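You operate a simulated robot arm through the tools that you are given. There is no shell and no other tool. Be economical: measure what you need, move in short steps, check, and stop when the job is done.

You run a simulated robot arm. Do the job below in one go: nothing can be reset, and whatever is moved stays where it is left.

TASK
Switch the parts wash off, move the green banded sleeve to the white tray and drain the tub.
Fine: switch off first; rest the lid on the blue mat, then back on.

The check looks at the end state, three seconds after you hand in, the way a careful person would. Anything else that was tipped, shoved, dropped, spilled or broken makes it a failure. A push-on lid holds only when it is set on centred and level and pressed home; a screw cap is set on level and turned clockwise until tight.

THE ROBOT
A 7-joint arm with a two-finger parallel gripper, fixed in place. Base frame: the origin is at the foot of the arm, x ahead of it, y to its left, z up. Units: mm, degrees, N and s.
With the tool pointing down near the work surface it reaches from about 240 to 620 mm from the base axis. Its first joint turns from -66.0 to 66.0 degrees. Payload 2.6 kg.
The TCP is the grasp point between the finger pads, 30 mm short of the fingertips. In the tool frame z runs along the fingers and y along their closing line. The gripper opens to 94 mm. The fingers are 28 mm wide and 10 mm thick; the gripper's body (50 by 96 mm) begins 55 mm behind the TCP.
Orientation is that of the tool frame in the base frame, as [roll, pitch, yaw] about the fixed x, y, z axes, in that order (R = Rz(yaw) Ry(pitch) Rx(roll)). With the fingers straight down and closing along the base's y, the tool's x points along the base's -x, its y along +y and its z along -z.

THE INTERFACE
- The arm moves only by the tool jog_arm. Its argument "commands" is a list of rows, each an object (a shift or turn left out is 0, a gripper value left out holds the last) with "grip": the closure, from 0 (fully open) to 1 (shut); "offset": the shift along the base's x, y, z in mm, a list of three; "angular": the turn, a rotation vector about the base's x, y, z in degrees, a list of three. In form: [{"grip": grip, "offset": [tx, ty, tz], "angular": [rx, ry, rz]}, ...]. A call has 1 to 20 rows; each row shifts and turns the commanded pose from where the row before left it. A row lasts 0.2 s, in which the tool goes at most 50 mm and 8.6 degrees; a call with a longer step from one row to the next is refused whole, and so is a gripper value outside its range. Where a pose cannot be reached the arm comes as near as it can. A force on the tool above 40 N (or 10 N above the force at the start of the call, whichever is more), or a blocked arm, ends the call early, and 0.2 s more pass. The fingers move at their own pace (about 72 mm/s each) and stop on an object; they squeeze with about 41 N. The grip force told is the motor's: it shows also when the fingers shut on nothing. Time passes only in rows, and 0.2 s behind the last, so rows that do not move let the fingers close. It gives the time, the measured TCP pose, the force on the tool (base axes), the opening and the grip force at its end, in the units of the frame above (readings bear some noise), with the torque about the TCP (base axes, N m) and any sound that the robot's microphone picked up.
- Cameras (640 x 400 px; columns grow to the right, rows downward): "scene" is fixed at [33.8, 437.1, 554.6]; the picture's right is [-0.76, -0.65, 0.00], its down [-0.43, 0.50, -0.76] and it looks along [0.49, -0.57, -0.65] (base axes); focal length 337 px, centre (320, 200). "wrist" rides on the gripper at [76, 14, -102] in the tool frame; the picture's right is [-0.18, 0.98, 0.00], its down [-0.75, -0.14, -0.64] and it looks along [-0.63, -0.12, 0.77] (tool axes); focal length 243 px, centre (320, 200).
- camera(camera): a new picture of that camera. The clock stands still meanwhile.
- point_at(camera, pixels): for up to 12 pixels [column, row] of the newest picture of that camera ("zoom" is the newest enlarged one), the place [x, y, z] in the base frame of the surface seen there, good to about 2 mm. The clock stands still meanwhile.
- enlarge(camera, box): a new picture of the part [left, top, right, bottom] of that camera's present view, enlarged. The clock stands still meanwhile.
- job_done(): hands the job in; it is judged then, once.

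Keep the steps short. Do not move on a guess: measure, check each grasp and each placing, and mend mistakes. In all there are 80 turns and 38 pictures (those below and enlarged ones count). Leave the gripper open and the arm clear of the work at the hand-in unless told otherwise, and finish with a single line.

The tools are called after "Emit:" as name(argument=value, ...) on one line, values as JSON. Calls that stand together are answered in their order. jog_arm: Moves the arm, as the interface text tells. Its arguments: {"type":"object","properties":{"commands":{"type":"array","items":{"type":"object","properties":{"grip":{"type":"number"},"offset":{"type":"array","items":{"type":"number"}},"angular":{"type":"array","items":{"type":"number"}}}}}},"required":["commands"]} The other tools are called the same way: camera (camera) takes a picture; point_at (camera, pixels) gives the place of the surface under pixels of a picture; enlarge (camera, box) takes an enlarged picture of a part of a camera's view; job_done () hands the job in.

At the start:

```text
clock: 0.0
eef_pos: [333.5, 265.8, 348.1]
tcp_rot: [180.0, 0.1, -180.0]
ft_force: [-0.1, 0.1, -0.6]
torque: [-0.02, -0.03, 0.0]
gripper_width: 94.1
finger_force: 0.1
```

scene: 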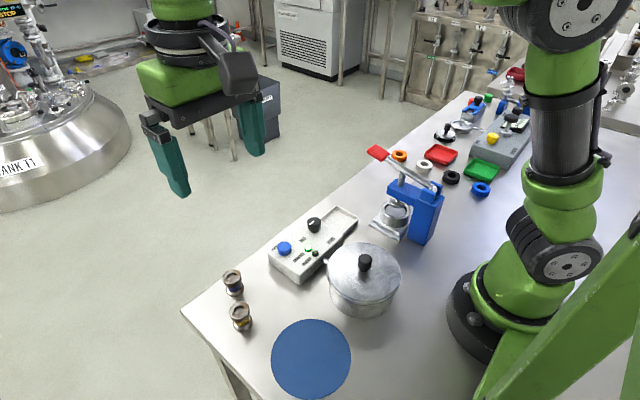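
wrist: 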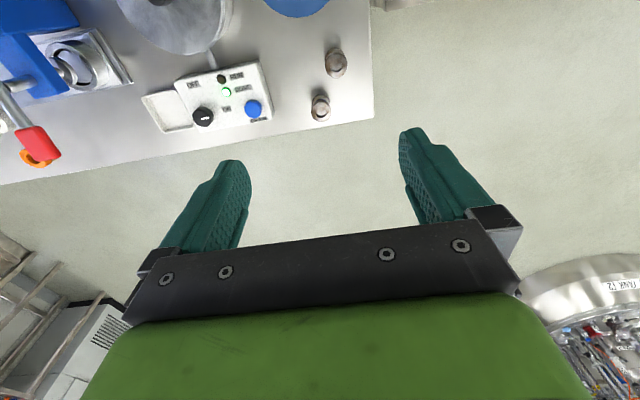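

I see a control box (blue button, black knob, LEDs), a lidded tub, a blue mat, two sleeves nearby, and some kind of press. I'll enlarge the key parts first.

Emit:
enlarge(camera="scene", box=[180, 190, 420, 340])

Emit:
enlarge(camera="scene", box=[360, 80, 540, 250])

Emit:
enlarge(camera="wrist", box=[120, 30, 380, 150])

```text
2.67 times, centred on (300, 265) of scene
```

zoom: 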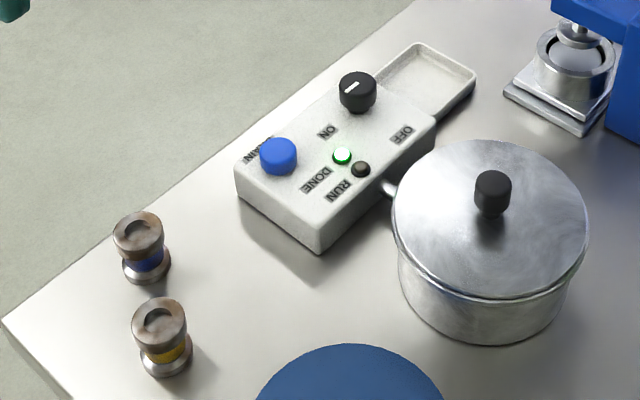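

```text
2.35 times, centred on (450, 165) of scene
```

zoom: 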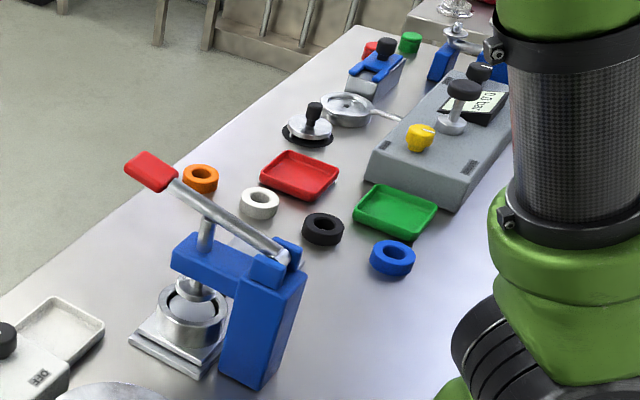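

```text
2.46 times, centred on (250, 90) of wrist
```

zoom: 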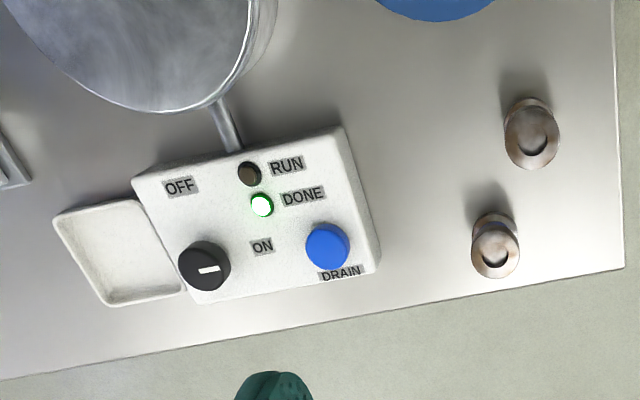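

The knob points to ON, the DONE light is lit, and the white tray is attached to the box. The loose sleeves are blue- and yellow-banded, so the green one must be in the tub. Next I measure the knob, button, lid, mat and tray.

Emit:
point_at(camera="zoom", pixels=[[205, 253], [208, 270], [218, 269], [180, 188], [263, 247], [327, 245], [120, 250], [80, 220], [160, 290], [130, 210], [310, 140], [220, 180]])

Emit:
point_at(camera="scene", pixels=[[365, 258], [365, 266], [366, 250], [335, 262], [399, 262], [345, 282], [364, 290], [312, 358], [275, 358], [350, 358], [312, 322], [322, 398]])

```text
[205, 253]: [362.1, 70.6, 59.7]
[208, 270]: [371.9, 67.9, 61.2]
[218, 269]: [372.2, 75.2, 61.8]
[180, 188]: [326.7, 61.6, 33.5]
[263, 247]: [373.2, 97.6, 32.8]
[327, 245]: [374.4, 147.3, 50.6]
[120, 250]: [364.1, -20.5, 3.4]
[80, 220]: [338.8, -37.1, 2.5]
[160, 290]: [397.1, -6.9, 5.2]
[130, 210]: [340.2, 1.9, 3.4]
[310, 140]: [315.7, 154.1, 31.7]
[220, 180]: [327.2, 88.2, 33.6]
```

```text
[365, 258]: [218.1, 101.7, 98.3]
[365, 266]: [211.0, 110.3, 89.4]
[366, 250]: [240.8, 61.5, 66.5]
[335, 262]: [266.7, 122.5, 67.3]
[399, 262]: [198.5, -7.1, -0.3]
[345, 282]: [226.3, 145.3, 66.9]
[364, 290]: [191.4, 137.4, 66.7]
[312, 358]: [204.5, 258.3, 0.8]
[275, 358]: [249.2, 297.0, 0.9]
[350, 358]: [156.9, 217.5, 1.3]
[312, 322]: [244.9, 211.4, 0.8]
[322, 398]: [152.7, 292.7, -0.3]
```

The knob is at about (363,70) with its top at z 61. I'll move to about (300,90,220) for a better look at the panel.

Emit:
jog_arm(commands=[{"offset": [-8, -40, -20]}, {"offset": [-8, -40, -25]}, {"offset": [-8, -40, -25]}, {"offset": [-6, -35, -25]}, {"offset": [-3, -20, -25]}, {}])

Emit:
camera(camera="wrist")

```text
clock: 1.4
eef_pos: [301.5, 92.4, 228.5]
tcp_rot: [179.9, 0.0, 180.0]
ft_force: [0.2, 1.1, -0.1]
torque: [0.0, -0.01, 0.02]
gripper_width: 94.1
finger_force: 0.1
```

```text
32 pictures are left
```

wrist: 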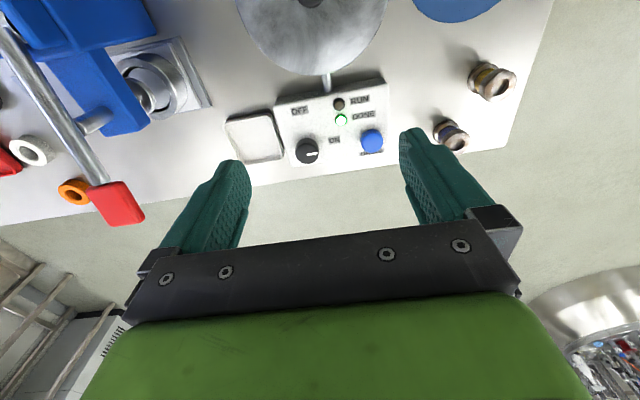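

Emit:
enlarge(camera="wrist", box=[220, 65, 410, 185])

```text
3.33 times, centred on (315, 125) of wrist
```

zoom: 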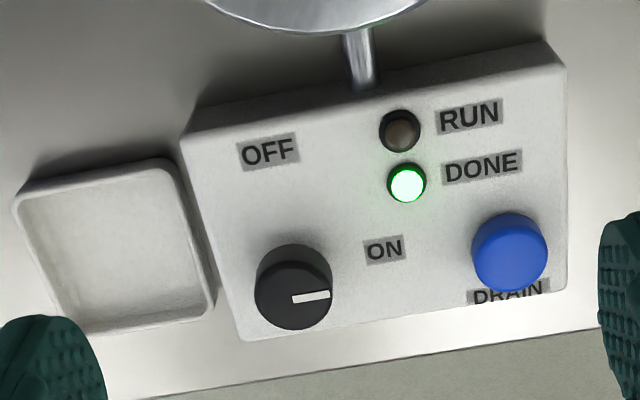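

Emit:
point_at(camera="zoom", pixels=[[293, 299], [326, 295], [295, 250], [262, 290], [290, 322], [324, 305], [270, 152], [383, 251], [509, 242], [510, 220], [478, 238], [542, 238]])

Emit:
point_at(camera="wrist", pixels=[[255, 137], [229, 122], [269, 114], [283, 155], [239, 160]])

```text
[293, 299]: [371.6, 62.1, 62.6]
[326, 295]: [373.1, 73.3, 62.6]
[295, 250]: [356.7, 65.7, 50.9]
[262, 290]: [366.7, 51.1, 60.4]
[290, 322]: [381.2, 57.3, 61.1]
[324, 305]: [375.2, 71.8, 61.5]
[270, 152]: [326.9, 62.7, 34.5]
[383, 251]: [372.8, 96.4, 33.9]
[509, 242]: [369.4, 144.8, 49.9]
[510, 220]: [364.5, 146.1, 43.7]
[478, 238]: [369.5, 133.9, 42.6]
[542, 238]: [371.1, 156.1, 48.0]
```

```text
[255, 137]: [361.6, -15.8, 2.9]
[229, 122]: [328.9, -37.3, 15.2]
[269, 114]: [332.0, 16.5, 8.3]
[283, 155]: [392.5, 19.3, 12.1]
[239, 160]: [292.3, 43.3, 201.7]
```

The knob centre is about (371.5,62.5), its mark points along +y (ON), and OFF lies along −x, so it needs +90° about z. I'll move above the knob, pre-turn −45° and half close the gripper, and check where the press handle is.

Emit:
point_at(camera="wrist", pixels=[[118, 205], [55, 100], [115, 95], [310, 3], [325, 72], [488, 82], [448, 137]])

Emit:
jog_arm(commands=[{"offset": [12, -5, -15], "angular": [0, 0, -7.5], "grip": 0.5}, {"offset": [12, -5, -15], "angular": [0, 0, -7.5]}, {"offset": [12, -5, -15], "angular": [0, 0, -7.5]}, {"offset": [12, -5, -15], "angular": [0, 0, -7.5]}, {"offset": [12, -5, -15], "angular": [0, 0, -7.5]}, {"offset": [10, -5, -15], "angular": [0, 0, -7.5]}, {}])

Emit:
camera(camera="wrist")

```text
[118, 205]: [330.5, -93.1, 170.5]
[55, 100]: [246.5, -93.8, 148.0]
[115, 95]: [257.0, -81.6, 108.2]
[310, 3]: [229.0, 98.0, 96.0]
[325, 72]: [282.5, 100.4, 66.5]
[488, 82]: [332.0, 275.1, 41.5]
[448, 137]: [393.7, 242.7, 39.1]
```

```text
clock: 3.0
eef_pos: [371.1, 60.6, 137.1]
tcp_rot: [179.9, 0.0, 135.0]
ft_force: [-0.1, 0.5, -0.1]
torque: [0.01, 0.02, -0.02]
gripper_width: 47.1
finger_force: 0.0
```

```text
30 pictures are left
```

wrist: 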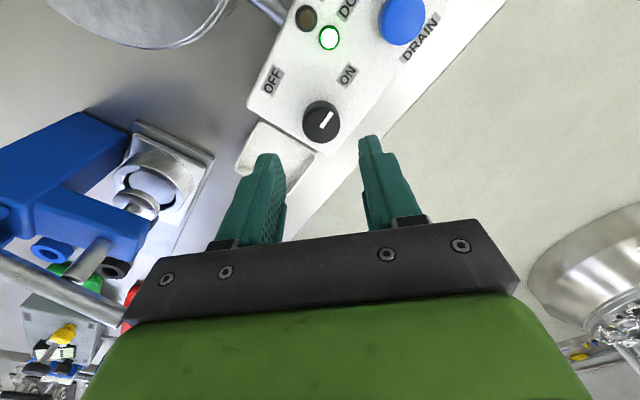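

Emit:
point_at(camera="wrist", pixels=[[321, 121], [306, 118], [336, 120], [321, 106], [322, 132], [331, 113], [404, 20]])

```text
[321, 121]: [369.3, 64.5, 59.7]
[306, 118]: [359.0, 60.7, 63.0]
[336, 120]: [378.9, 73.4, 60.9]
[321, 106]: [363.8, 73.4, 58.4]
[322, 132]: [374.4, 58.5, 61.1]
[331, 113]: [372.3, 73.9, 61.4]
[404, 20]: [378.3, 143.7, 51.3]
```

The knob centre is (369.3,65). I'll descend to TCP z about 69 and close on it.

Emit:
jog_arm(commands=[{"offset": [-1.8, 4.4, -20]}, {"offset": [0, 0, -20]}, {"offset": [0, 0, -18]}, {"offset": [0, 0, -10]}, {}, {"grip": 1.0}, {}, {}])

```text
clock: 4.8
eef_pos: [368.5, 65.3, 69.1]
tcp_rot: [-179.9, 0.0, 135.0]
ft_force: [-3.8, -5.2, 1.1]
torque: [0.11, 0.02, -0.05]
gripper_width: 29.1
finger_force: 44.4
```

The knob is held (29 mm). Turning it +90°.

Emit:
jog_arm(commands=[{"angular": [0, 0, 7.5]}, {"angular": [0, 0, 7.5]}, {"angular": [0, 0, 7.5]}, {"angular": [0, 0, 7.5]}, {"angular": [0, 0, 7.5]}, {"angular": [0, 0, 7.5]}, {"angular": [0, 0, 7.5]}, {"angular": [0, 0, 7.5]}, {"angular": [0, 0, 7.5]}, {"angular": [0, 0, 7.5]}, {"angular": [0, 0, 7.5]}, {"angular": [0, 0, 7.5]}, {}])

```text
clock: 6.1
eef_pos: [367.0, 62.6, 68.9]
tcp_rot: [-179.8, -0.3, 175.1]
ft_force: [-1.6, -0.6, -0.6]
torque: [0.38, -0.53, -0.01]
gripper_width: 28.9
finger_force: 44.8
stopped in row 6: the force on the tool passed its limit at 40 N (the readings are from after the stop); the commanded pose is now the measured one
```

The turn stopped after 40° on force. I'll open and look at where the knob mark points.

Emit:
jog_arm(commands=[{"grip": 0.5}, {}, {"offset": [0, 0, 20]}, {"offset": [0, 0, 20]}, {"offset": [0, 0, 20]}, {}])

Emit:
enlarge(camera="wrist", box=[220, 30, 430, 160])

```text
clock: 7.5
eef_pos: [366.1, 62.7, 129.4]
tcp_rot: [-179.8, -0.3, 175.2]
ft_force: [0.7, 0.3, 0.3]
torque: [0.02, 0.04, 0.01]
gripper_width: 46.9
finger_force: 0.0
```

```text
3.05 times, centred on (325, 95) of wrist
```

zoom: 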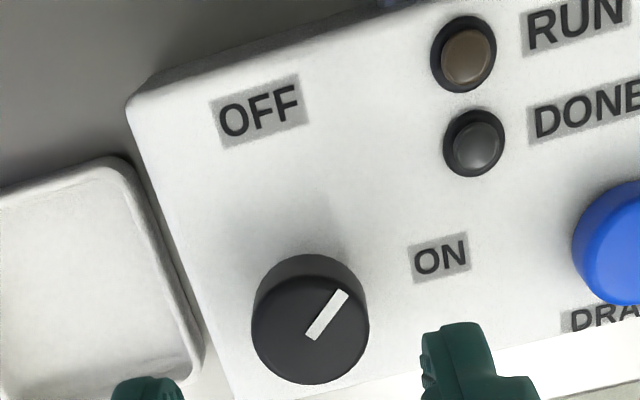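

The knob turned about 45° and the lights are out, but the mark is not at OFF yet. I'll re-measure the centre to finish the turn cleanly.

Emit:
point_at(camera="zoom", pixels=[[309, 326], [253, 322], [367, 322], [309, 275], [308, 380], [344, 293], [312, 336], [258, 108]])

```text
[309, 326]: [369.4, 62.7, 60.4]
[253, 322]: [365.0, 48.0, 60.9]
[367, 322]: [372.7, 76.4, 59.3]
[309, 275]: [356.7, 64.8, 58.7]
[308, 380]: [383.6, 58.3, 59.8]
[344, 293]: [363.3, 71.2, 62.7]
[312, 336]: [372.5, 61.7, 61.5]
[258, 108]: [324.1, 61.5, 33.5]
```

Emit:
jog_arm(commands=[{"offset": [3.4, -0.7, -15], "angular": [0, 0, -7.5]}, {"offset": [0, 0, -18], "angular": [0, 0, -7.5]}, {"offset": [0, 0, -15], "angular": [0, 0, -7.5]}, {"offset": [0, 0, -11]}, {}, {"grip": 1.0}, {}, {}])

```text
clock: 9.3
eef_pos: [371.2, 62.5, 70.4]
tcp_rot: [-179.9, -0.3, 152.8]
ft_force: [7.8, 17.5, -11.5]
torque: [0.15, -0.44, 0.01]
gripper_width: 29.3
finger_force: 44.9
```

The side force of about 19 N along the closing line shows the knob centre is slightly further along (+x,+y). I'll shift a little to relax it.

Emit:
jog_arm(commands=[{"offset": [1.0, 2.0, 0]}, {}])

```text
clock: 9.9
eef_pos: [370.5, 62.2, 69.1]
tcp_rot: [-179.7, -0.4, 152.6]
ft_force: [1.8, 12.2, -16.2]
torque: [0.22, -0.55, 0.02]
gripper_width: 29.3
finger_force: 44.7
```

Emit:
jog_arm(commands=[{"offset": [0, 1, 0.5], "angular": [0, 0, 4]}, {"angular": [0, 0, 4]}, {"angular": [0, 0, 4]}, {"angular": [0, 0, 4]}, {"angular": [0, 0, 4]}, {"angular": [0, 0, 4]}, {"angular": [0, 0, 4]}, {"angular": [0, 0, 4]}, {"angular": [0, 0, 4]}, {"angular": [0, 0, 4]}, {"angular": [0, 0, 4]}, {}])

```text
clock: 11.7
eef_pos: [371.3, 61.7, 69.3]
tcp_rot: [-179.7, -0.4, -177.4]
ft_force: [1.7, -0.8, -1.7]
torque: [0.3, 0.24, 0.0]
gripper_width: 29.0
finger_force: 44.9
stopped in row 8: the force on the tool passed its limit at 41 N (the readings are from after the stop); the commanded pose is now the measured one
```

It turned about 30° more before stopping, with forces now relaxed. Continuing the last stretch in smaller steps.

Emit:
jog_arm(commands=[{"angular": [0, 0, 3]}, {"angular": [0, 0, 3]}, {"angular": [0, 0, 3]}, {"angular": [0, 0, 3]}, {}])

```text
clock: 12.9
eef_pos: [371.1, 61.3, 68.7]
tcp_rot: [-179.6, -0.5, -165.5]
ft_force: [-0.2, -4.3, 0.9]
torque: [0.17, 0.88, 0.03]
gripper_width: 29.2
finger_force: 44.8
```

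Release, rise, and check.

Emit:
jog_arm(commands=[{"grip": 0.5}, {}, {"offset": [0, 0, 20]}, {"offset": [0, 0, 20]}, {"offset": [0, 0, 20]}, {}])

Emit:
enlarge(camera="wrist", box=[220, 30, 430, 160])

```text
clock: 14.3
eef_pos: [371.9, 63.1, 129.3]
tcp_rot: [-179.7, -0.5, -165.5]
ft_force: [-0.2, 0.2, -0.3]
torque: [-0.01, -0.01, 0.01]
gripper_width: 47.0
finger_force: 0.0
```

```text
3.05 times, centred on (325, 95) of wrist
```

zoom: 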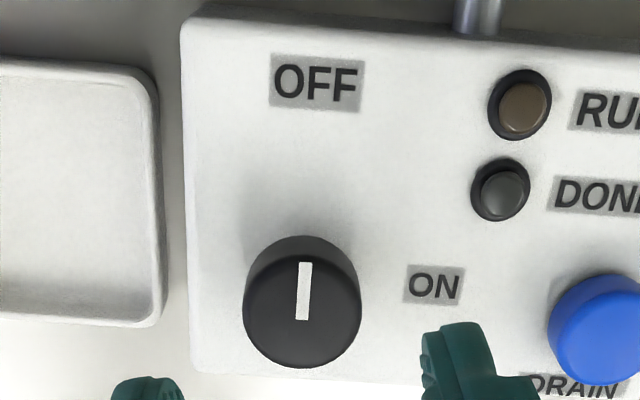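

The mark points at OFF and both lights are out. Next is the lid: I'll move above the tub with yaw squared up.

Emit:
jog_arm(commands=[{"offset": [0, 0, 40], "angular": [0, 0, -7], "grip": 0.3}, {"offset": [-35, 9, 15], "angular": [0, 0, -7.5]}, {"offset": [-40, 9, 0]}, {"offset": [-35, 9, 0]}, {"offset": [-25, 9, 0]}, {}])

Emit:
camera(camera="wrist")

```text
clock: 15.7
eef_pos: [235.5, 98.8, 184.2]
tcp_rot: [-179.6, -0.5, -180.0]
ft_force: [0.9, -0.2, 0.3]
torque: [0.01, -0.02, -0.02]
gripper_width: 65.4
finger_force: 0.0
```

```text
27 pictures are left
```

wrist: 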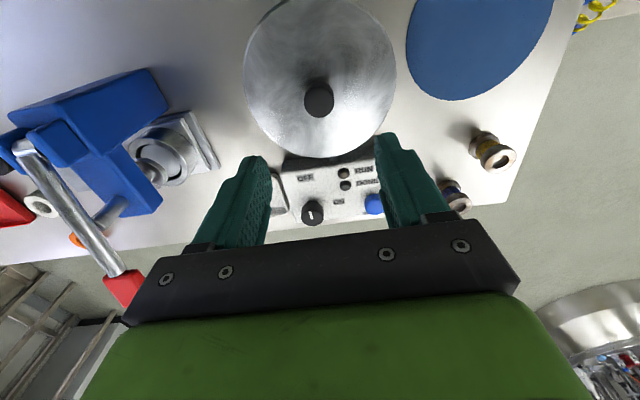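

Emit:
point_at(camera="wrist", pixels=[[319, 102], [307, 101], [331, 101], [319, 90], [319, 113], [247, 70], [394, 70], [320, 155], [320, 2], [407, 40], [552, 5], [458, 98]])

```text
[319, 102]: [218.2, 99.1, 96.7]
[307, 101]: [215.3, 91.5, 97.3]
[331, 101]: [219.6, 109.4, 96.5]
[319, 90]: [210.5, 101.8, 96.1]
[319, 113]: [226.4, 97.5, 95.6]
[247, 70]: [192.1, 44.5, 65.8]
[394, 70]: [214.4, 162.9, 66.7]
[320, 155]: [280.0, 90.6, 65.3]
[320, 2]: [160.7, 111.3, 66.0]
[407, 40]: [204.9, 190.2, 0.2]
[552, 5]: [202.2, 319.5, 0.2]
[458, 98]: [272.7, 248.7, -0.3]
```

The lid knob is at (217.7,100) with its top at 96.5. The mat centre is about (205,256). I'll descend to z 101 and grip.

Emit:
jog_arm(commands=[{"offset": [-9, 1, -25]}, {"offset": [-8.8, 0.4, -25]}, {"offset": [0, 0, -20]}, {"offset": [0, 0, -13]}, {}, {"grip": 1.0}, {}, {}])

```text
clock: 17.5
eef_pos: [217.2, 99.4, 101.6]
tcp_rot: [-179.6, -0.5, 180.0]
ft_force: [0.7, 0.4, -0.4]
torque: [-0.01, 0.01, 0.02]
gripper_width: 23.2
finger_force: 41.0
heard: snap
```

The knob is held at 23 mm, but I heard a snap, so I'll look before lifting.

Emit:
enlarge(camera="scene", box=[240, 170, 440, 340])

```text
2.35 times, centred on (340, 255) of scene
```

zoom: 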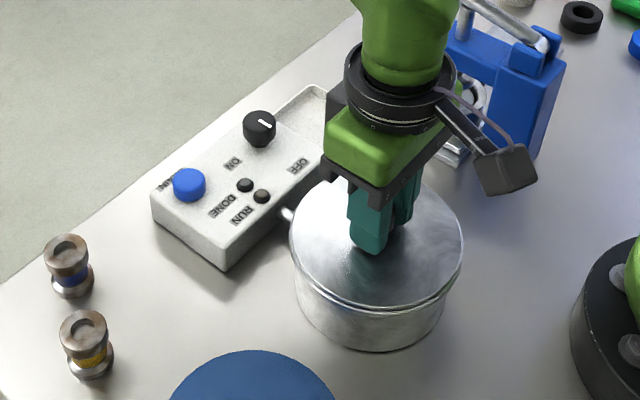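

Nothing looks broken. I'll lift slowly.

Emit:
jog_arm(commands=[{"offset": [0, 0, 4]}, {"offset": [0, 0, 6]}, {"offset": [0, 0, 10]}, {"offset": [0, 0, 20]}, {"offset": [0, 0, 30]}, {}])

Emit:
camera(camera="scene")

```text
clock: 18.9
eef_pos: [218.7, 98.4, 171.0]
tcp_rot: [-179.5, -0.6, -179.9]
ft_force: [-1.0, -0.3, -1.9]
torque: [-0.01, 0.03, -0.02]
gripper_width: 23.2
finger_force: 41.0
```

```text
25 pictures are left
```

scene: 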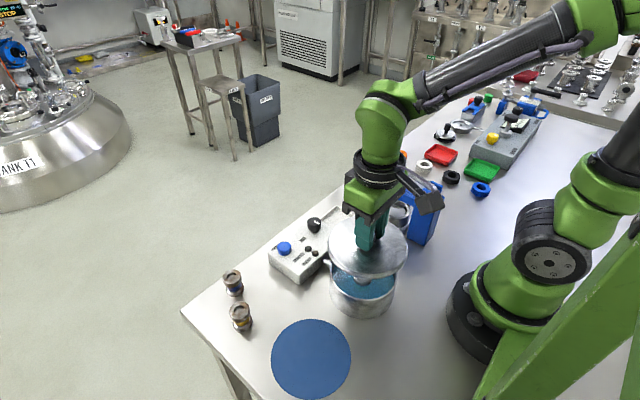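

The lid is off and water is visible. I'll carry it over the mat centre (205,256) and lower it partway.

Emit:
jog_arm(commands=[{"offset": [0, 25, 0]}, {"offset": [-3, 35, 0]}, {"offset": [-4, 35, 0]}, {"offset": [-4, 35, 0]}, {"offset": [-2.7, 27.6, 0]}, {"offset": [0, 0, -30]}, {"offset": [0, 0, -35]}, {"offset": [0, 0, -35]}, {}])

Emit:
camera(camera="scene")

Emit:
camera(camera="wrist")

```text
clock: 20.9
eef_pos: [205.4, 257.6, 73.2]
tcp_rot: [-179.5, -0.5, -179.9]
ft_force: [-0.2, -0.7, -1.3]
torque: [-0.01, -0.02, 0.0]
gripper_width: 22.9
finger_force: 40.9
```

```text
24 pictures are left
```

scene: 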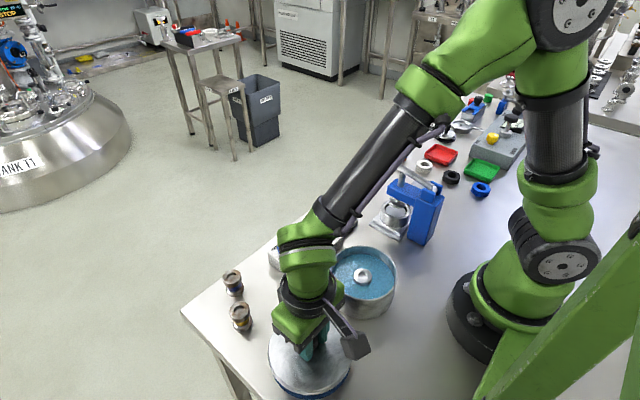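

```text
23 pictures are left
```

wrist: 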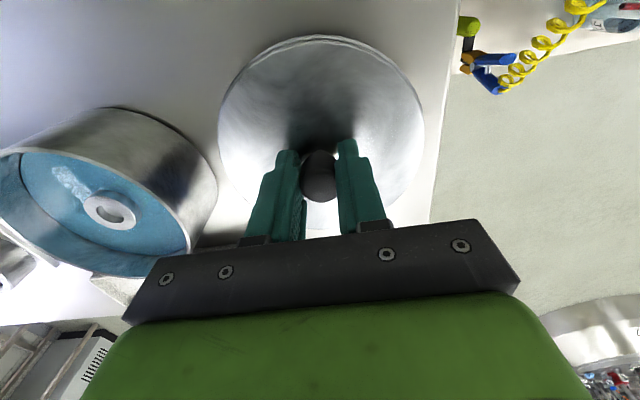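

The lid is centred over the mat. Lowering it gently until contact.

Emit:
jog_arm(commands=[{"offset": [0, 0, -8]}, {"offset": [0, 0, -8]}, {"offset": [0, 0, -5]}, {"offset": [0, 0, -3]}, {"offset": [0, 0, -2]}, {}])

```text
clock: 22.3
eef_pos: [204.0, 258.3, 45.3]
tcp_rot: [-179.6, -0.6, -180.0]
ft_force: [-0.5, 0.0, 0.2]
torque: [0.07, 0.0, 0.03]
gripper_width: 22.9
finger_force: 40.9
```

Emit:
jog_arm(commands=[{"offset": [0, 0, -1.5]}, {"offset": [0, 0, -1.5]}, {}])

```text
clock: 22.9
eef_pos: [204.1, 256.8, 45.3]
tcp_rot: [-179.6, -0.4, 179.9]
ft_force: [-0.9, -2.4, 6.0]
torque: [0.36, 0.0, 0.05]
gripper_width: 22.9
finger_force: 40.9
stopped in row 2: the force on the tool passed its limit at 46 N (the readings are from after the stop); the commanded pose is now the measured one
```

Contact at z 45.3, so the lid is on the mat. I'll open, rise and move to look into the tub. The sleeve in the middle must be checked for its band colour.

Emit:
jog_arm(commands=[{"grip": 0.6}, {}, {"offset": [0, 0, 25]}, {"offset": [0, 0, 35]}, {"offset": [0, 0, 40]}, {"offset": [0, -40, 40]}, {"offset": [0, -45, 0]}, {"offset": [0, -45, 0]}, {"offset": [0, -25, 0]}, {}])

Emit:
camera(camera="wrist")

Emit:
enlarge(camera="scene", box=[250, 210, 410, 400])

```text
refused: row 6 steps farther than a row can; nothing moved
```

```text
22 pictures are left
```

wrist: 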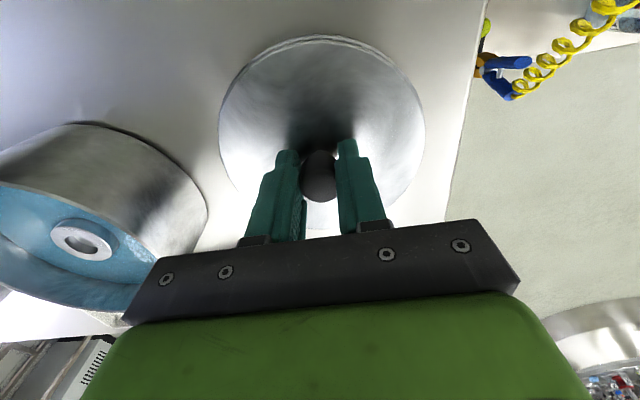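

```text
2.11 times, centred on (330, 305) of scene
```

zoom: 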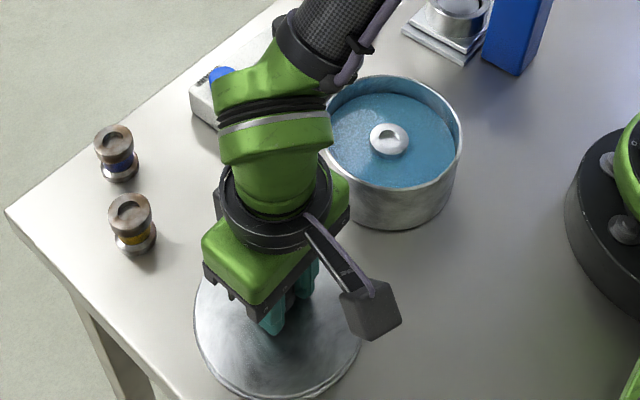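

One row was too long, so I'm redoing it with shorter ones.

Emit:
jog_arm(commands=[{"grip": 0.6}, {}, {"offset": [0, 0, 25]}, {"offset": [0, 0, 35]}, {"offset": [0, 0, 40]}, {"offset": [0, -20, 40]}, {"offset": [5, -45, 0]}, {"offset": [5, -45, 0]}, {"offset": [5, -40, 0]}, {}])

Emit:
camera(camera="wrist")

```text
clock: 25.1
eef_pos: [219.8, 106.5, 187.0]
tcp_rot: [-179.6, -0.4, 179.7]
ft_force: [-0.6, -0.1, 0.4]
torque: [-0.01, 0.03, 0.01]
gripper_width: 37.4
finger_force: 0.0
```

```text
20 pictures are left
```

wrist: 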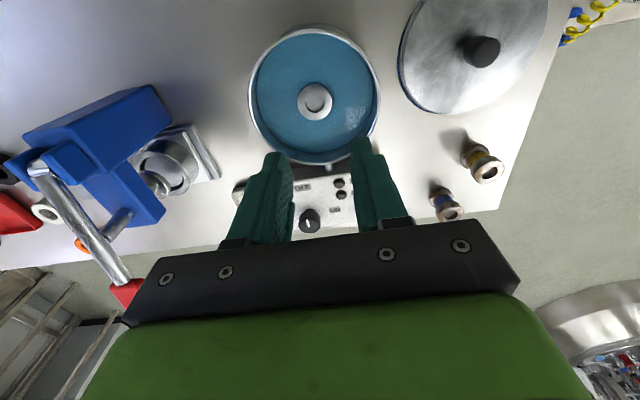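

Emit:
enlarge(camera="wrist", box=[240, 20, 400, 170])

Emit:
point_at(camera="wrist", pixels=[[316, 101], [300, 102], [332, 102], [317, 86], [317, 116], [280, 80], [250, 95], [380, 90], [314, 30], [318, 162], [480, 48]])

```text
2.67 times, centred on (320, 95) of wrist
```

zoom: 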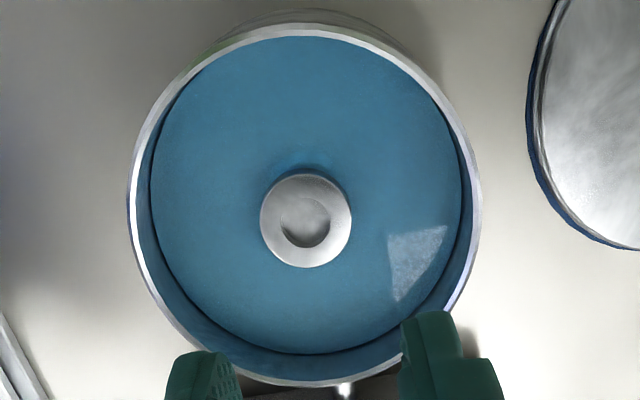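

```text
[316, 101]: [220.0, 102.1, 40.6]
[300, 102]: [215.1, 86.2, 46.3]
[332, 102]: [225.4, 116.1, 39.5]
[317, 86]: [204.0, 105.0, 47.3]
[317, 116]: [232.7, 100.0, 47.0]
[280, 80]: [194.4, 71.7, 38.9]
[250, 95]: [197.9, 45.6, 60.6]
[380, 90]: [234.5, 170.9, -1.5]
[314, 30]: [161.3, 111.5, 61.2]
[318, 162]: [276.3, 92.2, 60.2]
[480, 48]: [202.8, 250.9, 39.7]
```

There is one sleeve in the tub, centred at about (219,102) with its top at z 47 (water at z 39). I'll descend with a 56 mm opening and grip it near the top.

Emit:
jog_arm(commands=[{"offset": [-0.5, -4.5, -20], "grip": 0.4}, {"offset": [0, 0, -35]}, {"offset": [0, 0, -30]}, {"offset": [0, 0, -25]}, {"offset": [0, 0, -10]}, {"offset": [0, 0, -10]}, {}])

Emit:
camera(camera="wrist")

```text
clock: 26.7
eef_pos: [220.5, 102.9, 51.9]
tcp_rot: [-179.5, -0.4, 179.9]
ft_force: [-0.3, 0.4, -0.1]
torque: [0.0, 0.02, -0.01]
gripper_width: 56.3
finger_force: 0.1
```

```text
18 pictures are left
```

wrist: 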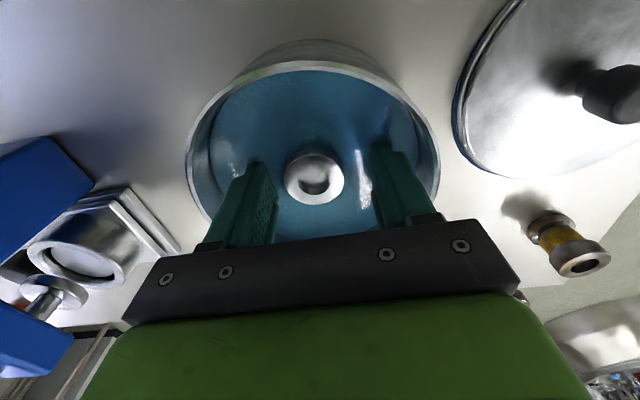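

The fingers straddle the sleeve. Closing.

Emit:
jog_arm(commands=[{"grip": 1.0}, {}, {}, {}])

```text
clock: 27.7
eef_pos: [220.5, 103.2, 53.6]
tcp_rot: [-179.6, -0.4, 179.8]
ft_force: [-0.7, 0.0, 0.1]
torque: [0.01, 0.0, 0.03]
gripper_width: 32.8
finger_force: 40.8
```

Held at 32.8 mm. I'll lift straight up clear of the rim and check the band.

Emit:
jog_arm(commands=[{"offset": [0, 0, 15]}, {"offset": [0, 0, 25]}, {"offset": [0, 0, 30]}, {"offset": [0, 0, 30]}, {}])

Emit:
enlarge(camera="scene", box=[280, 170, 440, 320])

Emit:
camera(camera="wrist")

```text
clock: 28.9
eef_pos: [220.5, 104.5, 155.1]
tcp_rot: [-179.6, -0.3, 179.9]
ft_force: [-0.4, 0.1, -1.5]
torque: [0.01, -0.01, 0.01]
gripper_width: 32.7
finger_force: 41.3
```

```text
2.67 times, centred on (360, 245) of scene
```

zoom: 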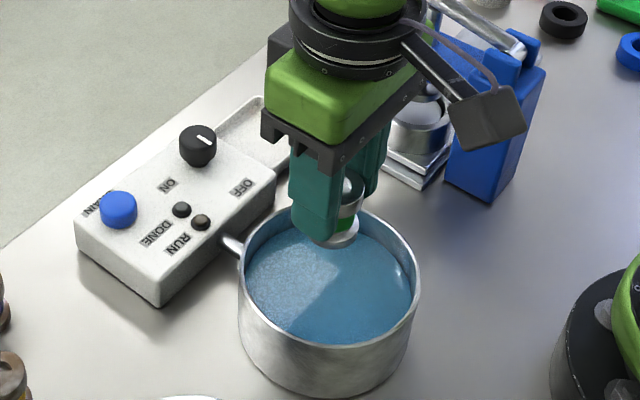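

```text
16 pictures are left
```

wrist: 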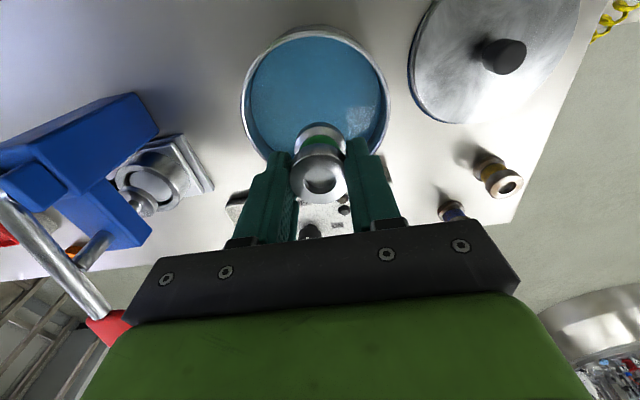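

The band is green. The tray centre is about (362,-10), and the press handle at y≈-93 keeps about 20 mm clearance. I'll carry the sleeve over the tray and look.

Emit:
jog_arm(commands=[{"offset": [20, -10, 0]}, {"offset": [35, -25, 0]}, {"offset": [35, -30, 0]}, {"offset": [33, -30, 0]}, {"offset": [18.5, -18.5, 0]}, {}])

Emit:
camera(camera="wrist")

```text
clock: 30.3
eef_pos: [360.6, -10.5, 153.7]
tcp_rot: [-179.6, -0.5, 179.9]
ft_force: [0.3, 0.1, -2.1]
torque: [0.02, 0.01, 0.03]
gripper_width: 33.0
finger_force: 40.8
```

```text
15 pictures are left
```

wrist: 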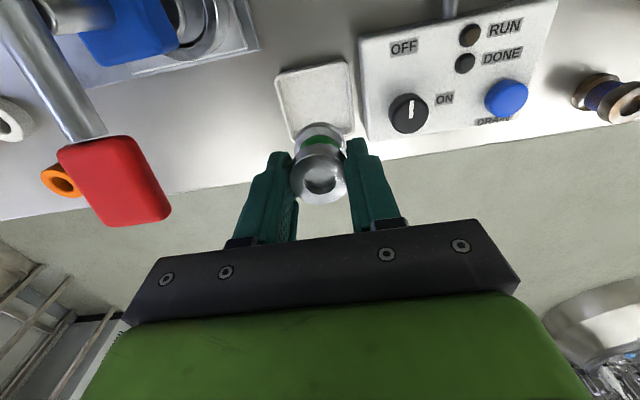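

Emit:
point_at(camera="wrist", pixels=[[283, 78], [345, 66], [284, 120], [352, 120], [320, 100], [166, 210], [134, 140], [320, 80]])

```text
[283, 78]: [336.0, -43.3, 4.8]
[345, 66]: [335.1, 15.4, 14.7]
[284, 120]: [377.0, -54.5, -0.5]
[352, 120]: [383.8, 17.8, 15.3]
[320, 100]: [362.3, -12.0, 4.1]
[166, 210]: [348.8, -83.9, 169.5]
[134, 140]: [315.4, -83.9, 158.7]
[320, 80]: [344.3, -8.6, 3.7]
```

Tray centre (362,-11) confirmed and the handle edge is at y −84, so it is clear. Lowering to just above the tray floor.

Emit:
jog_arm(commands=[{"offset": [1, 0, -30]}, {"offset": [0, 0, -30]}, {"offset": [0, 0, -20]}, {"offset": [0, 0, -8]}, {}])

Emit:
enlarge(camera="scene", box=[290, 170, 410, 270])

```text
clock: 31.5
eef_pos: [362.8, -10.3, 66.9]
tcp_rot: [-179.6, -0.4, 179.9]
ft_force: [0.5, -0.3, -1.2]
torque: [0.01, 0.02, 0.0]
gripper_width: 32.8
finger_force: 40.6
```

```text
4.00 times, centred on (350, 220) of scene
```

zoom: 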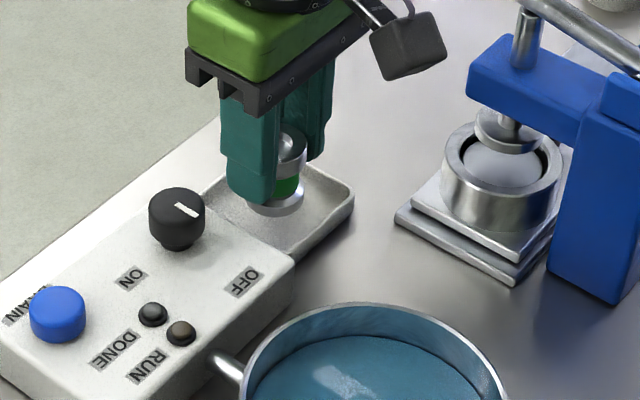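

Emit:
jog_arm(commands=[{"offset": [0, 0, -5]}, {"offset": [0, 0, -4]}, {"offset": [0, 0, -2]}, {"offset": [0, 0, -1.5]}, {}])

```text
clock: 32.7
eef_pos: [363.3, -10.6, 53.1]
tcp_rot: [-179.6, -0.3, 179.9]
ft_force: [0.1, 0.2, -2.0]
torque: [0.01, 0.04, -0.02]
gripper_width: 32.5
finger_force: 41.0
```

Emit:
jog_arm(commands=[{"offset": [0, 0, -1]}, {"offset": [0, 0, -1]}, {"offset": [0, 0, -1]}, {}])

```text
clock: 33.7
eef_pos: [362.5, -9.9, 51.9]
tcp_rot: [-179.7, -0.3, 179.9]
ft_force: [-4.2, -0.7, 14.5]
torque: [0.2, 0.25, 0.06]
gripper_width: 33.0
finger_force: 40.7
```

The sleeve is touching the tray floor (+14 N). I'll release to 56 mm, rise and check.

Emit:
jog_arm(commands=[{"offset": [0, 0, 1]}, {"grip": 0.4}, {}, {"offset": [0, 0, 20]}, {"offset": [0, 0, 25]}, {"offset": [0, 0, 25]}, {"offset": [0, 20, 20]}, {}])

Emit:
enlarge(camera="scene", box=[260, 170, 410, 290])

```text
clock: 35.5
eef_pos: [362.6, 11.1, 143.6]
tcp_rot: [-179.7, -0.4, 179.9]
ft_force: [-0.4, 0.1, -0.7]
torque: [0.0, -0.03, 0.03]
gripper_width: 56.5
finger_force: 0.1
```

```text
3.33 times, centred on (335, 230) of scene
```

zoom: 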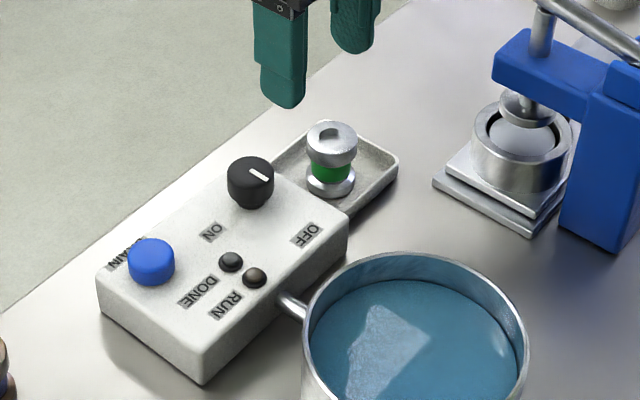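

The sleeve stands upright in the tray. Now DRAIN: the button centre is about (373,145.5) with its top at z 50. I'll move above it with closed fingers.

Emit:
jog_arm(commands=[{"offset": [3, 30, 0], "grip": 1.0}, {"offset": [3, 35, 0]}, {"offset": [3, 40, 0]}, {"offset": [1.4, 29.4, 0]}, {"offset": [0, 0, -25]}, {"offset": [0, 0, -20]}, {}])

Emit:
camera(camera="wrist")

```text
clock: 37.1
eef_pos: [370.8, 142.5, 95.5]
tcp_rot: [-179.6, -0.4, 180.0]
ft_force: [-0.2, 1.4, 0.1]
torque: [0.0, 0.01, 0.03]
gripper_width: 0.0
finger_force: 32.9
```

```text
12 pictures are left
```

wrist: 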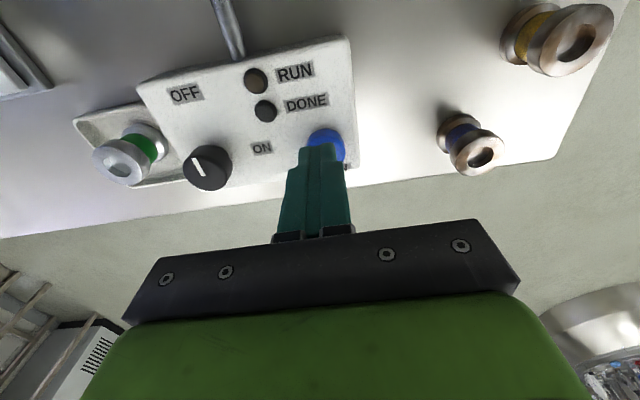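

I'm slightly left of centre, so I'll shift (+2,+3) and press gently.

Emit:
jog_arm(commands=[{"offset": [2, 3, -6]}, {"offset": [0, 0, -6]}, {"offset": [0, 0, -3]}, {"offset": [0, 0, -2]}, {"offset": [0, 0, -2]}, {}])

```text
clock: 38.5
eef_pos: [374.6, 148.0, 78.5]
tcp_rot: [-179.7, -0.4, 179.9]
ft_force: [0.5, 0.0, 0.2]
torque: [-0.01, -0.08, -0.01]
gripper_width: 0.2
finger_force: 32.9
```

Emit:
jog_arm(commands=[{"offset": [0, 0, -1.5]}, {"offset": [0, 0, -1.5]}, {"offset": [0, 0, -1.5]}, {}])

```text
clock: 39.5
eef_pos: [374.5, 147.7, 73.8]
tcp_rot: [-179.6, -0.4, 179.9]
ft_force: [-3.4, -5.5, 11.4]
torque: [-0.14, -0.01, -0.06]
gripper_width: 0.0
finger_force: 33.0
heard: click
```

A click was heard. I'll check the water level and button in the scene.

Emit:
jog_arm(commands=[{}, {}, {}, {}, {}])

Emit:
enlarge(camera="scene", box=[250, 200, 420, 330])

```text
clock: 40.7
eef_pos: [374.9, 148.3, 73.1]
tcp_rot: [-179.7, -0.3, 179.9]
ft_force: [0.2, -5.0, 12.1]
torque: [-0.12, -0.07, -0.03]
gripper_width: 0.0
finger_force: 32.9
```

```text
3.08 times, centred on (335, 265) of scene
```

zoom: 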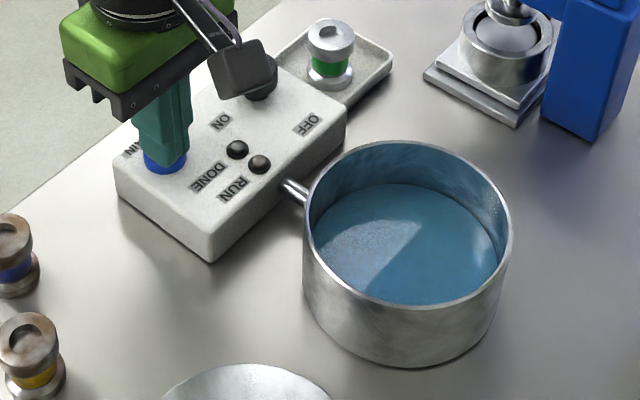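

The level is falling. I'll release the button, wait, and see whether it keeps draining.

Emit:
jog_arm(commands=[{"offset": [0, 0, 15]}, {"offset": [0, 0, 30]}, {"offset": [0, 0, 30]}, {"offset": [0, 0, 40]}, {}, {}, {}, {}, {}, {}, {}, {}, {}, {}, {}, {}])

Emit:
enlarge(camera="scene", box=[250, 200, 420, 330])

```text
clock: 44.1
eef_pos: [375.0, 145.5, 187.5]
tcp_rot: [-179.6, -0.4, 179.9]
ft_force: [0.7, 0.7, 0.3]
torque: [0.0, 0.03, 0.02]
gripper_width: 0.1
finger_force: 33.1
```

```text
3.08 times, centred on (335, 265) of scene
```

zoom: 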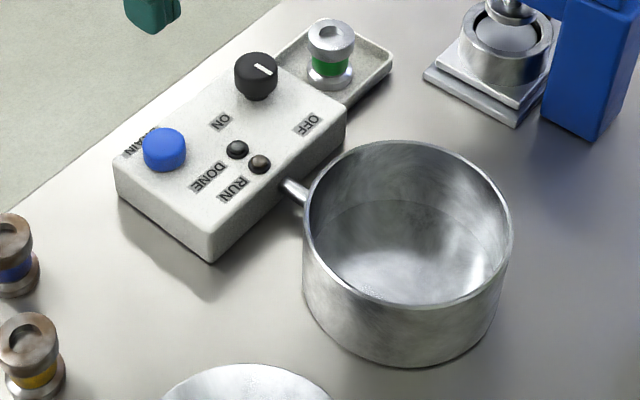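

The tub is empty. Back to the lid on the mat.

Emit:
jog_arm(commands=[{"offset": [-34, 22, 0], "grip": 0.4}, {"offset": [-34, 22, 0]}, {"offset": [-34, 22, 0]}, {"offset": [-34, 22, 0]}, {"offset": [-35, 24, -20]}, {"offset": [0, 0, -30]}, {}])

Emit:
camera(camera="wrist")

```text
clock: 45.7
eef_pos: [203.8, 258.9, 138.1]
tcp_rot: [-179.6, -0.4, 179.8]
ft_force: [-0.5, 0.0, 0.5]
torque: [-0.02, 0.01, 0.01]
gripper_width: 56.5
finger_force: 0.1
```

```text
9 pictures are left
```

wrist: 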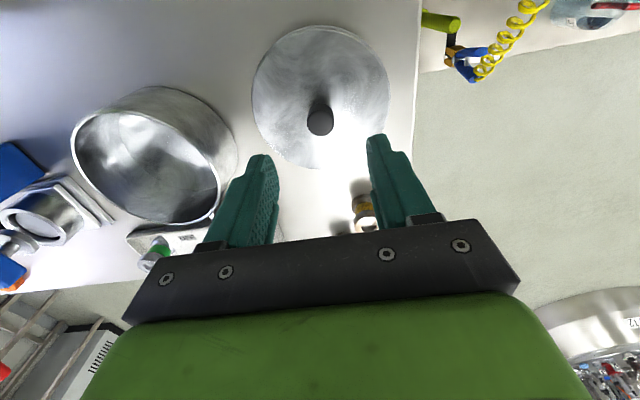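

Emit:
point_at(camera="wrist", pixels=[[320, 124], [308, 122], [333, 122], [320, 112], [320, 134], [254, 95], [388, 90], [74, 150], [215, 190], [130, 92], [150, 218], [192, 130]])

```text
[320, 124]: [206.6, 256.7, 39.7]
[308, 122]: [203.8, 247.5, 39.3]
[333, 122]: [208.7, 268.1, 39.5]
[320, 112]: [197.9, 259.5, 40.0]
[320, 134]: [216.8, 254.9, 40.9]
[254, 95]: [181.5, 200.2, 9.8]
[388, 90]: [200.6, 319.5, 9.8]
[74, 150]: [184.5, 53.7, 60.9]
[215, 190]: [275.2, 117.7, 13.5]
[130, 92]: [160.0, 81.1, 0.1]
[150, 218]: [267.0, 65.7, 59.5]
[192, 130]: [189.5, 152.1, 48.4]
```

The lid knob is at (206.5,257.5). Descending to z 46 and gripping.

Emit:
jog_arm(commands=[{"offset": [2.5, -1.4, -30]}, {"offset": [0, 0, -30]}, {"offset": [0, 0, -20]}, {"offset": [0, 0, -11]}, {}, {"grip": 1.0}, {}, {}, {}])

```text
clock: 47.7
eef_pos: [206.1, 260.6, 46.9]
tcp_rot: [-179.6, -0.4, -179.9]
ft_force: [-0.8, 0.1, 0.3]
torque: [0.0, 0.0, 0.0]
gripper_width: 22.9
finger_force: 41.4
```

Held at 22.9 mm. I'll lift and carry it back above the tub.

Emit:
jog_arm(commands=[{"offset": [0, 0, 15]}, {"offset": [0, 0, 35]}, {"offset": [0, 0, 40]}, {"offset": [0, 0, 25]}, {"offset": [2, -25, 0]}, {"offset": [3, -40, 0]}, {"offset": [3, -40, 0]}, {"offset": [2, -35, 0]}, {"offset": [1.5, -18, 0]}, {}, {}])

Emit:
camera(camera="wrist")

Emit:
camera(camera="scene")

```text
clock: 50.1
eef_pos: [218.3, 101.2, 161.9]
tcp_rot: [-179.6, -0.4, 179.8]
ft_force: [-0.8, -0.4, -2.5]
torque: [0.0, -0.01, 0.0]
gripper_width: 23.0
finger_force: 41.5
```

```text
8 pictures are left
```

wrist: 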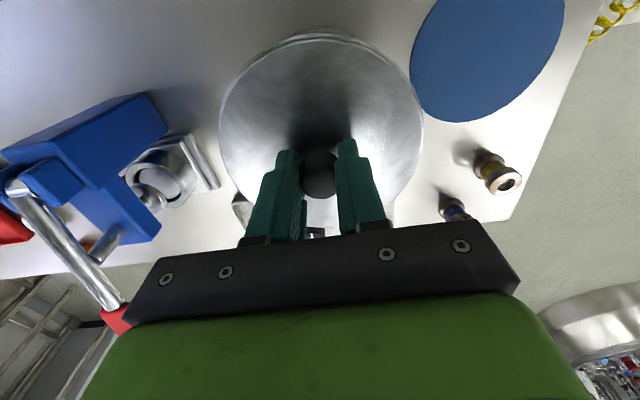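

```text
7 pictures are left
```

scene: 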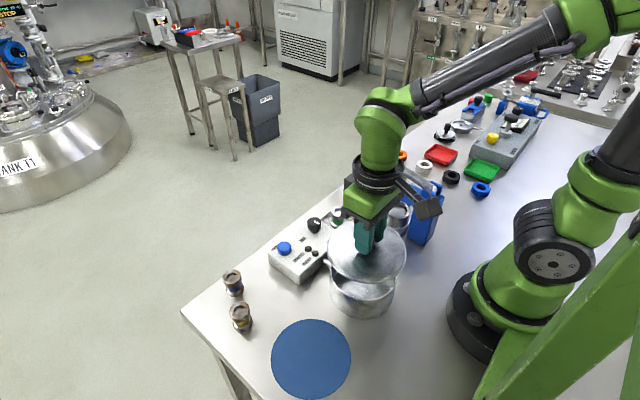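

Emit:
point_at(camera="wrist", pixels=[[222, 120], [422, 115], [318, 36], [270, 55], [375, 57], [225, 155], [420, 150]])

Emit:
point_at(camera="scene", pixels=[[331, 240], [404, 250], [366, 280], [340, 271], [395, 273]])

```text
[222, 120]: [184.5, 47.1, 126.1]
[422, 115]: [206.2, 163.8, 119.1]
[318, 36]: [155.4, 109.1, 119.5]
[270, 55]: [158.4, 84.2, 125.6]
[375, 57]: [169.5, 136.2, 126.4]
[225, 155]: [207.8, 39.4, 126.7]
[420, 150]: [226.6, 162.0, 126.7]
```

```text
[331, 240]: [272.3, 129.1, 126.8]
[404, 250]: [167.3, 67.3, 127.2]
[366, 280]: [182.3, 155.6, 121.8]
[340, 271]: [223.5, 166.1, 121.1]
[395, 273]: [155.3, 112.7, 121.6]
```

The lid is level, centred at about (218,101). The tub centre is about (218,100). I'll shift slightly and lower to just above seating.

Emit:
jog_arm(commands=[{"offset": [-0.5, -1.2, -15]}, {"offset": [0, 0, -15]}, {"offset": [0, 0, -12]}, {"offset": [0, 0, -4]}, {}, {}])

Emit:
enlarge(camera="scene", box=[310, 210, 430, 330])

```text
clock: 51.5
eef_pos: [217.2, 98.3, 116.4]
tcp_rot: [-179.6, -0.4, 179.9]
ft_force: [0.0, -0.2, -1.5]
torque: [0.05, 0.01, 0.01]
gripper_width: 22.5
finger_force: 41.0
```

```text
3.33 times, centred on (370, 270) of scene
```

zoom: 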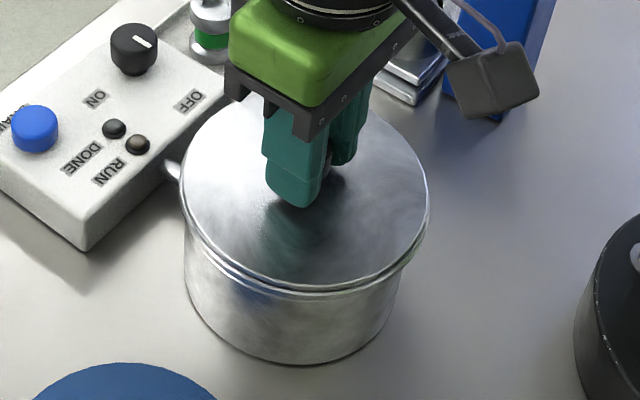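

Emit:
jog_arm(commands=[{"offset": [0, 0.4, -3]}, {"offset": [0, 0, -2]}, {"offset": [0, 0, -2]}, {"offset": [0, 0, -1]}, {}])

```text
clock: 52.7
eef_pos: [217.4, 99.6, 107.7]
tcp_rot: [-179.6, -0.5, 179.9]
ft_force: [-0.4, 0.7, -1.5]
torque: [0.03, -0.01, -0.03]
gripper_width: 22.9
finger_force: 40.7
```

No contact yet. Continuing down in small steps to press it home.

Emit:
jog_arm(commands=[{"offset": [0, 0, -1.5]}, {"offset": [0, 0, -1.5]}, {"offset": [0, 0, -1]}, {"offset": [0, 0, -1]}, {}])

```text
clock: 53.9
eef_pos: [216.5, 98.6, 103.1]
tcp_rot: [-179.6, -0.4, 179.9]
ft_force: [-0.3, -0.1, -1.1]
torque: [0.02, 0.02, 0.01]
gripper_width: 23.0
finger_force: 41.6
```

Emit:
jog_arm(commands=[{"offset": [0, 0, -1]}, {"offset": [0, 0, -1]}, {"offset": [0, 0, -1]}, {}])

```text
clock: 54.6
eef_pos: [216.2, 98.8, 103.4]
tcp_rot: [-179.7, -0.4, 179.7]
ft_force: [-0.4, 0.0, 2.4]
torque: [0.18, -0.02, 0.05]
gripper_width: 22.9
finger_force: 40.6
stopped in row 3: the force on the tool passed its limit at 47 N (the readings are from after the stop); the commanded pose is now the measured one
```

Firm contact at z≈103 with 47 N, no side load. I'll release, rise and measure the lid's height and position against the original (66.5).

Emit:
jog_arm(commands=[{"grip": 0.5}, {}, {"offset": [0, 0, 15]}, {"offset": [0, 0, 30]}, {"offset": [0, 0, 30]}, {"offset": [15, 0, 10]}, {}])

Emit:
camera(camera="wrist")

```text
clock: 56.2
eef_pos: [230.7, 98.0, 187.8]
tcp_rot: [-179.5, -0.4, 179.7]
ft_force: [-0.7, -0.3, -0.3]
torque: [0.02, 0.02, -0.01]
gripper_width: 47.3
finger_force: 0.0
heard: snap
```

```text
5 pictures are left
```

wrist: 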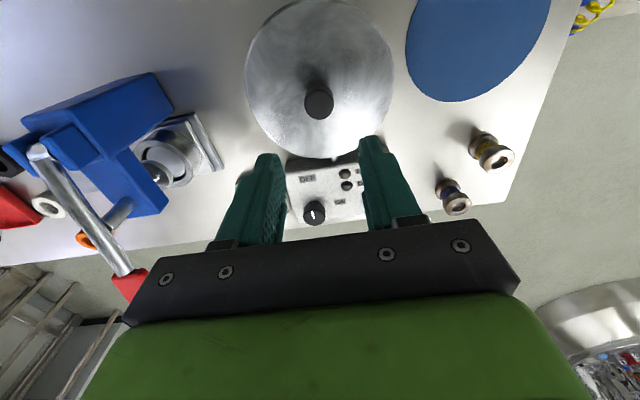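

Emit:
point_at(camera="wrist", pixels=[[319, 103], [307, 102], [331, 102], [319, 91], [319, 114], [252, 72], [385, 72], [320, 145], [270, 25], [365, 25], [280, 140], [320, 155]])

Emit:
enlarge(camera="scene", box=[220, 190, 420, 350])

```text
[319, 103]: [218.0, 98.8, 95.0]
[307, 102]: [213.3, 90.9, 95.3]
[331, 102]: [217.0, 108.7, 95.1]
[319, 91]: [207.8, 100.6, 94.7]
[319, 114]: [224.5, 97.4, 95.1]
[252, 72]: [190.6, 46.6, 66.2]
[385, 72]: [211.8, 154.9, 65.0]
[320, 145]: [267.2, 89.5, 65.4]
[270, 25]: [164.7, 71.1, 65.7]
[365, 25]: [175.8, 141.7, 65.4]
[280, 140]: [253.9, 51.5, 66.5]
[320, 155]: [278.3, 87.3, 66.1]
```

```text
2.50 times, centred on (320, 270) of scene
```

zoom: 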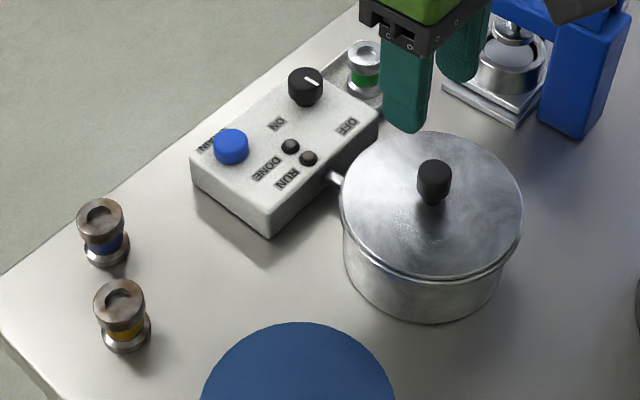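

The lid is level at z≈66 with its knob at (217,99.5), the same as at the start. The switch is OFF, the lights are out, the sleeve is upright in the tray and the tub is drained. I'll open fully and retreat.

Emit:
jog_arm(commands=[{"offset": [10, 10, 40], "grip": 0}, {"offset": [20, 20, 40]}, {"offset": [20, 20, 30]}, {}])

```text
clock: 57.2
eef_pos: [282.4, 148.9, 299.6]
tcp_rot: [-179.6, -0.4, 179.8]
ft_force: [0.8, -0.2, -0.4]
torque: [-0.01, 0.04, -0.01]
gripper_width: 94.0
finger_force: 0.1
```

Emit:
job_done()

```text
The job is handed in.
```

The parts wash is off, the green banded sleeve is upright in the white tray, the tub is drained, and the lid is back on, centred and level after resting on the blue mat.
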